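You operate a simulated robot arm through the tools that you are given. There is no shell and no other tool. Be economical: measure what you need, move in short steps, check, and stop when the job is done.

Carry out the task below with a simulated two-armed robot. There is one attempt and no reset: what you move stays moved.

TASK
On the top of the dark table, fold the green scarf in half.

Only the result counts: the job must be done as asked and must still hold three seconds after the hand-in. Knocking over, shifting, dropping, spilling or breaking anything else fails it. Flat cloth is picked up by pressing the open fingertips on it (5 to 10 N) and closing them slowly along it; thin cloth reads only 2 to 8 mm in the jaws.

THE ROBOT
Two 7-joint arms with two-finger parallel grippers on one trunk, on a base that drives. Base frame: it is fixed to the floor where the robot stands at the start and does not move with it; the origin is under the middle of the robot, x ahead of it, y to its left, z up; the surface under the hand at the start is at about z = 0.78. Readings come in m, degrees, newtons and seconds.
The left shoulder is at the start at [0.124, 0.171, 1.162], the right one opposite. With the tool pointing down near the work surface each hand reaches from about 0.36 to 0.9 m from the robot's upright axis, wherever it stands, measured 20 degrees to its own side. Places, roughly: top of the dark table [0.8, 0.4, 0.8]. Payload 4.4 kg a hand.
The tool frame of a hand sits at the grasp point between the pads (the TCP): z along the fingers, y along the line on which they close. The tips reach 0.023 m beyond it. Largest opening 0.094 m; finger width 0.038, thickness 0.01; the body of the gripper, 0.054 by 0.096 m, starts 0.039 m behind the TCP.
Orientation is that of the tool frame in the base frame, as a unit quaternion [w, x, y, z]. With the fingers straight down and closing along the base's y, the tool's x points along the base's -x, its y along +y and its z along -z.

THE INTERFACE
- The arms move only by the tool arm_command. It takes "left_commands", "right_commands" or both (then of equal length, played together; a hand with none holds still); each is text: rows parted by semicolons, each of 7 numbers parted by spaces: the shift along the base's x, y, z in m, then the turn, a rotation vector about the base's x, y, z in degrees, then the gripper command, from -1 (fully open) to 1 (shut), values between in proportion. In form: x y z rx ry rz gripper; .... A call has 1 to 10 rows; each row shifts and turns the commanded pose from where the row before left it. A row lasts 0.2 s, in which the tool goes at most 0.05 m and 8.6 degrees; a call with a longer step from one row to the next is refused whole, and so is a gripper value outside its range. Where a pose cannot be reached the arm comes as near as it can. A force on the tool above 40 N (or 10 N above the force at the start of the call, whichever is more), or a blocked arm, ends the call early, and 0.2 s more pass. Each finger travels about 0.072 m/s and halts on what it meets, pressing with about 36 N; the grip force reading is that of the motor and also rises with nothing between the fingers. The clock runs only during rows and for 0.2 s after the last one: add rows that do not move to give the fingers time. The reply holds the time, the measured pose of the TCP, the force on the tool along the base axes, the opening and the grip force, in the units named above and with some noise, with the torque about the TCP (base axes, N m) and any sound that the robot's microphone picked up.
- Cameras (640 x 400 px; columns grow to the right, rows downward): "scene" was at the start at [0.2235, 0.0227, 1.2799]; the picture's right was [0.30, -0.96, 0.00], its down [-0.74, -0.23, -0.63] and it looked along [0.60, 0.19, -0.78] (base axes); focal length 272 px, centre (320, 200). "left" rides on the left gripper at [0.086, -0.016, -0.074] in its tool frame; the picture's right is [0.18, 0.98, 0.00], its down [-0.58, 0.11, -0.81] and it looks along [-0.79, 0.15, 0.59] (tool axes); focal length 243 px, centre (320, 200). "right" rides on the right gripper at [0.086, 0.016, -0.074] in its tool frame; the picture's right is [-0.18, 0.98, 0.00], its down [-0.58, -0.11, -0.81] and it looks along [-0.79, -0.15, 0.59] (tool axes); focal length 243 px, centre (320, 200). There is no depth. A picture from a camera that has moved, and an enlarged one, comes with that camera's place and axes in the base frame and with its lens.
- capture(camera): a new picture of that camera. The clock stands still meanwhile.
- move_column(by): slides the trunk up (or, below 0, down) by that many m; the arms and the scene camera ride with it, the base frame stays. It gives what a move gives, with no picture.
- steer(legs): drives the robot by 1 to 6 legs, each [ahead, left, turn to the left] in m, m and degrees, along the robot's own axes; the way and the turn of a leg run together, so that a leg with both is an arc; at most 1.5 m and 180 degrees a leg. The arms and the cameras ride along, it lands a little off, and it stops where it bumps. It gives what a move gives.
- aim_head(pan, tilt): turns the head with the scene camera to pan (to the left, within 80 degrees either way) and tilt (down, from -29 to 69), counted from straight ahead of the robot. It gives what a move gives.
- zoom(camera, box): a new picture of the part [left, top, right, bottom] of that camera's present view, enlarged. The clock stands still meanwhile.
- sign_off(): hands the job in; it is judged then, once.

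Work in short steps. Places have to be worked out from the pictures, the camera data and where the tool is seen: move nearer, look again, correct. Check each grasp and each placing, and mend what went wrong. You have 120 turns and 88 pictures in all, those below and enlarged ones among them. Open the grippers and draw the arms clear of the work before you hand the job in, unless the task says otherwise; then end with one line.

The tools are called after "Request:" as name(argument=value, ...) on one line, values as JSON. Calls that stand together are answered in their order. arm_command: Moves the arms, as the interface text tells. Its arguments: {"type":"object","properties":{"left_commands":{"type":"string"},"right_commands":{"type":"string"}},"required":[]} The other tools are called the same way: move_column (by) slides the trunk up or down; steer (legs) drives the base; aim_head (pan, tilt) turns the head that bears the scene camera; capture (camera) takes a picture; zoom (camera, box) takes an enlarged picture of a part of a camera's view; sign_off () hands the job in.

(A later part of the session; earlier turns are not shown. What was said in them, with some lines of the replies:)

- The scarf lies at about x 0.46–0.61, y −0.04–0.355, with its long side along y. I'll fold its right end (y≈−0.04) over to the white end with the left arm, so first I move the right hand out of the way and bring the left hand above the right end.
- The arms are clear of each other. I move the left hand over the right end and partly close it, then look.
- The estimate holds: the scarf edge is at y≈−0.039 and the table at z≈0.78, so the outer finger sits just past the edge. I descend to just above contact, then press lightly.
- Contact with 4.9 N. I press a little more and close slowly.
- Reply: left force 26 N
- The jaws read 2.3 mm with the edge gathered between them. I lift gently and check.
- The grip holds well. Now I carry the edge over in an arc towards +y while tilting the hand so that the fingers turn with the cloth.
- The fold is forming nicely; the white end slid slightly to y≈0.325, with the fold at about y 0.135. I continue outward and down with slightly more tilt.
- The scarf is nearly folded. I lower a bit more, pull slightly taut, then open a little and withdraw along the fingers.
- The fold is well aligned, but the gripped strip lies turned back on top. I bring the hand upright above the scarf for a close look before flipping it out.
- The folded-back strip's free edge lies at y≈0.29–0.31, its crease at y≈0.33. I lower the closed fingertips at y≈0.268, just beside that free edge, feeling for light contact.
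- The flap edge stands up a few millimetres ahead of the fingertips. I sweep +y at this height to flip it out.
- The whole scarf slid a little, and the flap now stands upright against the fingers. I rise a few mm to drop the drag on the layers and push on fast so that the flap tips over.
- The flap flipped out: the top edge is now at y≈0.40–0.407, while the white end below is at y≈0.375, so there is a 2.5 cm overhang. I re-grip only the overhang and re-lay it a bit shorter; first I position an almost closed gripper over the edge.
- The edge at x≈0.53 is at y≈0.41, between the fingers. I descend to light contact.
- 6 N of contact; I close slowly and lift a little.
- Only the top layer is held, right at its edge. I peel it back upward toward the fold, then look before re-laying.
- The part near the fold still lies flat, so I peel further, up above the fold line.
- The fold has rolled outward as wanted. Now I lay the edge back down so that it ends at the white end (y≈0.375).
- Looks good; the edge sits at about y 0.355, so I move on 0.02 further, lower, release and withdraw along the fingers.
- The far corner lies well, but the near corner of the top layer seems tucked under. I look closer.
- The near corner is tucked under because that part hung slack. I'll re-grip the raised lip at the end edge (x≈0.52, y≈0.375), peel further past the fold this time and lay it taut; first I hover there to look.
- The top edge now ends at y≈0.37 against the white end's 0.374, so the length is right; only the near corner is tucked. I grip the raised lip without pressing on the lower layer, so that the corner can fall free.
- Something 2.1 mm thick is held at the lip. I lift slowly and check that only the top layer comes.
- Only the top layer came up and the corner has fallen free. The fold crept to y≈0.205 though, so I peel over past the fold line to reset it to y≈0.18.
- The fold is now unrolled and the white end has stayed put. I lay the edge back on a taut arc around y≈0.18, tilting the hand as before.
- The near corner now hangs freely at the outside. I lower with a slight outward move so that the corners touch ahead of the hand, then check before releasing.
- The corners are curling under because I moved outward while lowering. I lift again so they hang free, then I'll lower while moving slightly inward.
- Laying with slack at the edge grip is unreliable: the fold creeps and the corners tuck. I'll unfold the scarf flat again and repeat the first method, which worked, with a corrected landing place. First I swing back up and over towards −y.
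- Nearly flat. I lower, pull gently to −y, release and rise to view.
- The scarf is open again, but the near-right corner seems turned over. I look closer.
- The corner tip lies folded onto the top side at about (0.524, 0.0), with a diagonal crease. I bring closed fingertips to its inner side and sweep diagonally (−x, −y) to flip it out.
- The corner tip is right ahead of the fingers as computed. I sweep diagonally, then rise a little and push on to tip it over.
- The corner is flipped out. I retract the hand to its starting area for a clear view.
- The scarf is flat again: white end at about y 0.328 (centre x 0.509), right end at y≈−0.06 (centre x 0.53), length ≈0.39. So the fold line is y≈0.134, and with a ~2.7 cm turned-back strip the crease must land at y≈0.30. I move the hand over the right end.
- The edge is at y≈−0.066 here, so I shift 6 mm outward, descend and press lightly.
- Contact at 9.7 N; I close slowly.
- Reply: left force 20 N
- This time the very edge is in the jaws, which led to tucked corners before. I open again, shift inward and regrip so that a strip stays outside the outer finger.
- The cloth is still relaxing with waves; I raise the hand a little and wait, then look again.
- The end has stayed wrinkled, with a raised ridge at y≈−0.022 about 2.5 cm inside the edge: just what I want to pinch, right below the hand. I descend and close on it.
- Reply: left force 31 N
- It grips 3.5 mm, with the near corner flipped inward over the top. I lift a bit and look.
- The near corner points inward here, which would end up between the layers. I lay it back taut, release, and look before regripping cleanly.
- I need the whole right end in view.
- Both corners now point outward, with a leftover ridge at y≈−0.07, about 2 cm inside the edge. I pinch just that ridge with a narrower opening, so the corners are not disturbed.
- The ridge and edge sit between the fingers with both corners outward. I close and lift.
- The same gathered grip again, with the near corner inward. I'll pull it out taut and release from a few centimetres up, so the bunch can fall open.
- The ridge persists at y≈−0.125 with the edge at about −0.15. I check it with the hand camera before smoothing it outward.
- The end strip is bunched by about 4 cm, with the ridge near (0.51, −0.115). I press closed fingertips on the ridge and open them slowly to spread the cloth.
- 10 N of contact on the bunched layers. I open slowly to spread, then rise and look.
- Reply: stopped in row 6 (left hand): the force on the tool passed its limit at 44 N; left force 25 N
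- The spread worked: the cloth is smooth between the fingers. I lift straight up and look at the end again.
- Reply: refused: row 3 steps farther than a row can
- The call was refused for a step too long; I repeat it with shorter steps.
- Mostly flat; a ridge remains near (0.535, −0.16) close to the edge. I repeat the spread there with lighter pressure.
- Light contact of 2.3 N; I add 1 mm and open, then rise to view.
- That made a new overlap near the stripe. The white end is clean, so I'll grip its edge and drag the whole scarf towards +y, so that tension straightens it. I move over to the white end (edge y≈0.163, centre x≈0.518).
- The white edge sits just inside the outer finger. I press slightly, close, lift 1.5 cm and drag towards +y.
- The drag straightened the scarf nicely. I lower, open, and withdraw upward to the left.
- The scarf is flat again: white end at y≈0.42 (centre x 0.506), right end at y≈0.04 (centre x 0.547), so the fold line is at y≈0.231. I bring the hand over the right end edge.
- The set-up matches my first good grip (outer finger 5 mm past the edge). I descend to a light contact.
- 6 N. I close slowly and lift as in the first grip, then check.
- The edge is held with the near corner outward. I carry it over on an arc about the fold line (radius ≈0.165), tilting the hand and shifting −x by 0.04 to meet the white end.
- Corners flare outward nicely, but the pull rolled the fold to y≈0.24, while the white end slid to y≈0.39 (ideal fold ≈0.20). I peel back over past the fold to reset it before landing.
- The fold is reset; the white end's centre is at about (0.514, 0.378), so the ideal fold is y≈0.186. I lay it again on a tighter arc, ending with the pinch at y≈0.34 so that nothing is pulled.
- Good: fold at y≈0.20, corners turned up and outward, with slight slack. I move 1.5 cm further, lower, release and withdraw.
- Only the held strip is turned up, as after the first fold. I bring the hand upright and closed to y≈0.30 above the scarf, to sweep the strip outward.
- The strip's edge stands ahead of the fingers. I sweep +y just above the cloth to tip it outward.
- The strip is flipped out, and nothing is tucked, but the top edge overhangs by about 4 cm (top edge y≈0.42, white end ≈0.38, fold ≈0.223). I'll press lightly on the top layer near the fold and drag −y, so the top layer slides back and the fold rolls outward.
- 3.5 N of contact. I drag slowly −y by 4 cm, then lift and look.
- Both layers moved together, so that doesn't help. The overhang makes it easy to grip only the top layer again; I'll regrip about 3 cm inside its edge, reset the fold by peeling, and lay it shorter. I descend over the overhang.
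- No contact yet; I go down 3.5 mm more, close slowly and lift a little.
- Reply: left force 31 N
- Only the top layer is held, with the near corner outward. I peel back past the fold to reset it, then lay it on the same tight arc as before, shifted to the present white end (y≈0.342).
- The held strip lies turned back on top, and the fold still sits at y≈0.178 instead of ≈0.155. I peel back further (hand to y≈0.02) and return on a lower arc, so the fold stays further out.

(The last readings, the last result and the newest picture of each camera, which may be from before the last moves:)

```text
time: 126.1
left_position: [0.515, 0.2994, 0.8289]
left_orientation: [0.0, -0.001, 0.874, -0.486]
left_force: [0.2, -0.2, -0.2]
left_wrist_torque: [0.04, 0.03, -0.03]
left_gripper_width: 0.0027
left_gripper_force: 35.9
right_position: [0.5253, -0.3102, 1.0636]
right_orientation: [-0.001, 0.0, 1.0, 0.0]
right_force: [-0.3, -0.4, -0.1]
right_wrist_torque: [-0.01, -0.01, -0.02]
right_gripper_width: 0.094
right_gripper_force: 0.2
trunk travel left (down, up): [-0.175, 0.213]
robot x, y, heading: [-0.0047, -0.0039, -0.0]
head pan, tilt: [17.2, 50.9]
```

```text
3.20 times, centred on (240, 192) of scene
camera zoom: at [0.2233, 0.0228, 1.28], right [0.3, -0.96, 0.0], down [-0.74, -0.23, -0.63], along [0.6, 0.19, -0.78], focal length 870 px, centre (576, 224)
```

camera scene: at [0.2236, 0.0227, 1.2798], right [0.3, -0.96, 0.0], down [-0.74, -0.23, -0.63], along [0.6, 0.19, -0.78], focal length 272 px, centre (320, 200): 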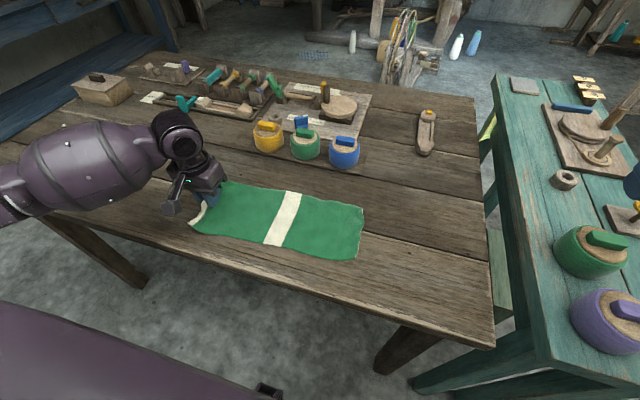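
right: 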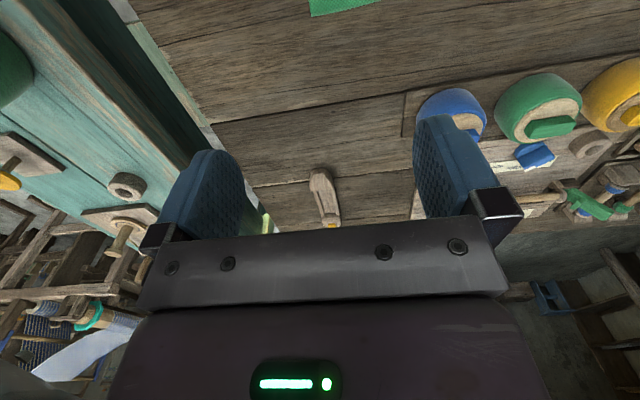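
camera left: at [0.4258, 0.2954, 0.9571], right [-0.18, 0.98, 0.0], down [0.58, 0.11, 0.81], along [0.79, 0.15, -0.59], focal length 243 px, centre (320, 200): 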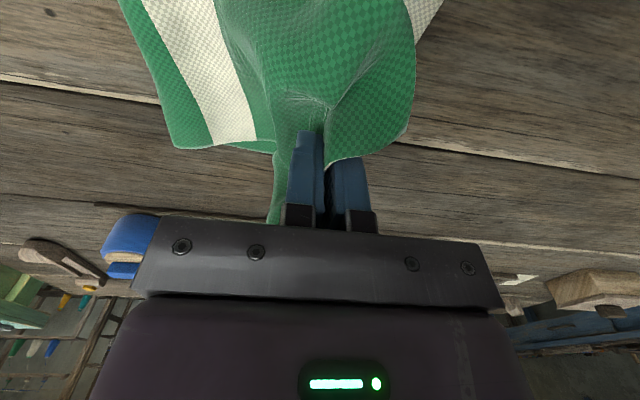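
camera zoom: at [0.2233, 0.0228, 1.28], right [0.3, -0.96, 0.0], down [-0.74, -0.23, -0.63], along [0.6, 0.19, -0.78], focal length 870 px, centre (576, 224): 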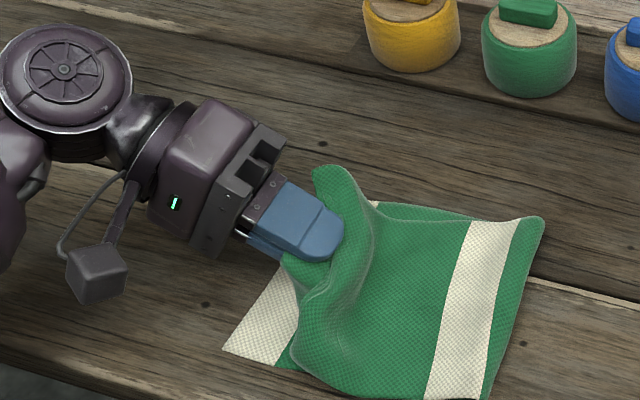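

The fold is now at y≈0.16 with the white end at ≈0.335: close to half. I move 1.5 cm outward, lower, release and withdraw.

Request:
arm_command(left_commands="0 0.008 -0.005 0 0 0 1;0 0.008 -0.006 0 0 0 1;0 0 0 0 0 0 0.85;0 0 0 0 0 0 0.7;0 0 0 0 0 0 0.5;0 0.01 0.003 0 0 0 0.5;0 0.02 0.009 0 0 0 0.5;0 0.03 0.015 0 0 0 0.5;0 0.03 0.015 0 0 0 0.5;0 0.03 0.02 0 0 0 0.5")

Request:
zoom(camera="scene", box=[150, 140, 342, 260])

```text
time: 128.3
left_position: [0.5104, 0.4341, 0.8789]
left_orientation: [0.002, -0.001, 0.874, -0.486]
left_force: [-0.2, 0.4, -1.0]
left_wrist_torque: [-0.04, 0.0, 0.01]
left_gripper_width: 0.0235
left_gripper_force: 0.0
right_position: [0.5252, -0.3105, 1.0634]
right_orientation: [0.0, 0.0, 1.0, -0.001]
right_force: [-0.4, 0.2, -0.4]
right_wrist_torque: [0.01, -0.01, -0.03]
right_gripper_width: 0.0942
right_gripper_force: 0.1
trunk travel left (down, up): [-0.175, 0.213]
robot x, y, heading: [-0.0004, 0.0012, 0.1]
head pan, tilt: [17.2, 50.9]
```

```text
3.33 times, centred on (246, 200) of scene
camera zoom: at [0.2232, 0.0229, 1.28], right [0.3, -0.96, 0.0], down [-0.74, -0.23, -0.63], along [0.6, 0.19, -0.78], focal length 907 px, centre (567, 200)
```

zoom: 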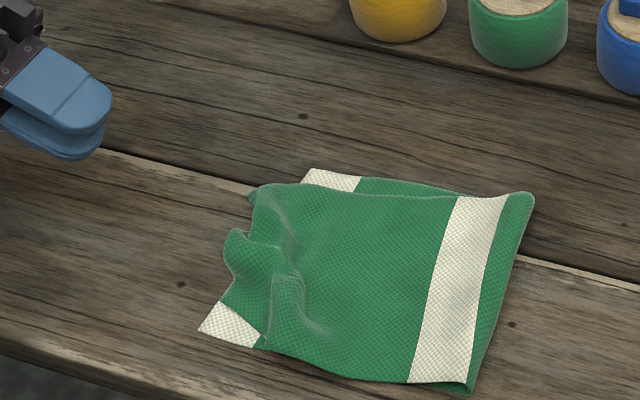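

The scarf is folded in half: the fold is at y≈0.16, and the top edge lies at y≈0.33–0.36 over the white end at ≈0.335, with only light wrinkles near the end. Further handling risks more than it gains, so I open the grippers and draw the left arm clear.

Request:
arm_command(left_commands="0 0.02 0.03 8 0 0 0;-0.005 0.02 0.03 8 0 0 -0.5;-0.01 0.02 0.02 8 0 0 -1;-0.01 0.02 0.01 8 0 0 -1;-0.01 0.01 0 8 0 0 -1;-0.01 0 0 8 0 0 -1;-0.01 0 0 8 0 0 -1;0 0 0 0 0 0 -1")

Request:
zoom(camera="scene", box=[150, 140, 342, 260])

```text
time: 130.1
left_position: [0.4597, 0.5242, 0.9687]
left_orientation: [0.002, 0.0, 1.0, -0.017]
left_force: [-0.2, -0.5, 1.0]
left_wrist_torque: [0.0, 0.01, -0.01]
left_gripper_width: 0.0939
left_gripper_force: 0.1
right_position: [0.525, -0.3103, 1.0628]
right_orientation: [0.0, 0.001, 1.0, 0.0]
right_force: [-0.3, 0.6, -0.1]
right_wrist_torque: [-0.04, 0.02, 0.0]
right_gripper_width: 0.0939
right_gripper_force: 0.0
trunk travel left (down, up): [-0.175, 0.213]
robot x, y, heading: [-0.0014, 0.001, 0.0]
head pan, tilt: [17.2, 50.9]
```

```text
3.33 times, centred on (246, 200) of scene
camera zoom: at [0.2237, 0.023, 1.2798], right [0.3, -0.96, 0.0], down [-0.74, -0.23, -0.63], along [0.6, 0.19, -0.78], focal length 907 px, centre (567, 200)
```

zoom: 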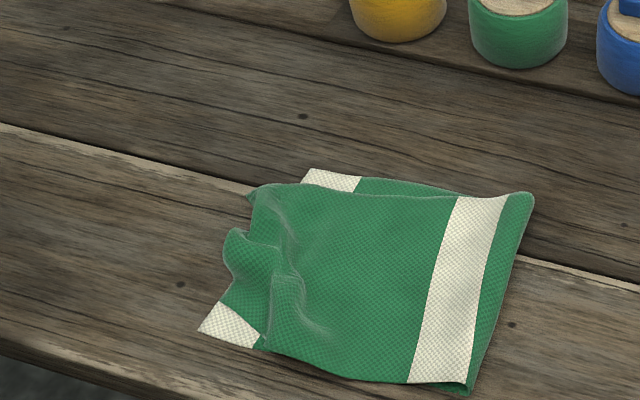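

The picture has not changed: the scarf rests stable and folded, nothing else was touched, and the arms are clear. I hand the job in.

Request:
sign_off()

```text
The job is handed in.
```

I folded the green scarf in half on the dark table and handed the job in, but the fold isn't perfect: the end edges match to within about 3 cm, there are light wrinkles near that end, and the near corner of the top layer is slightly turned.
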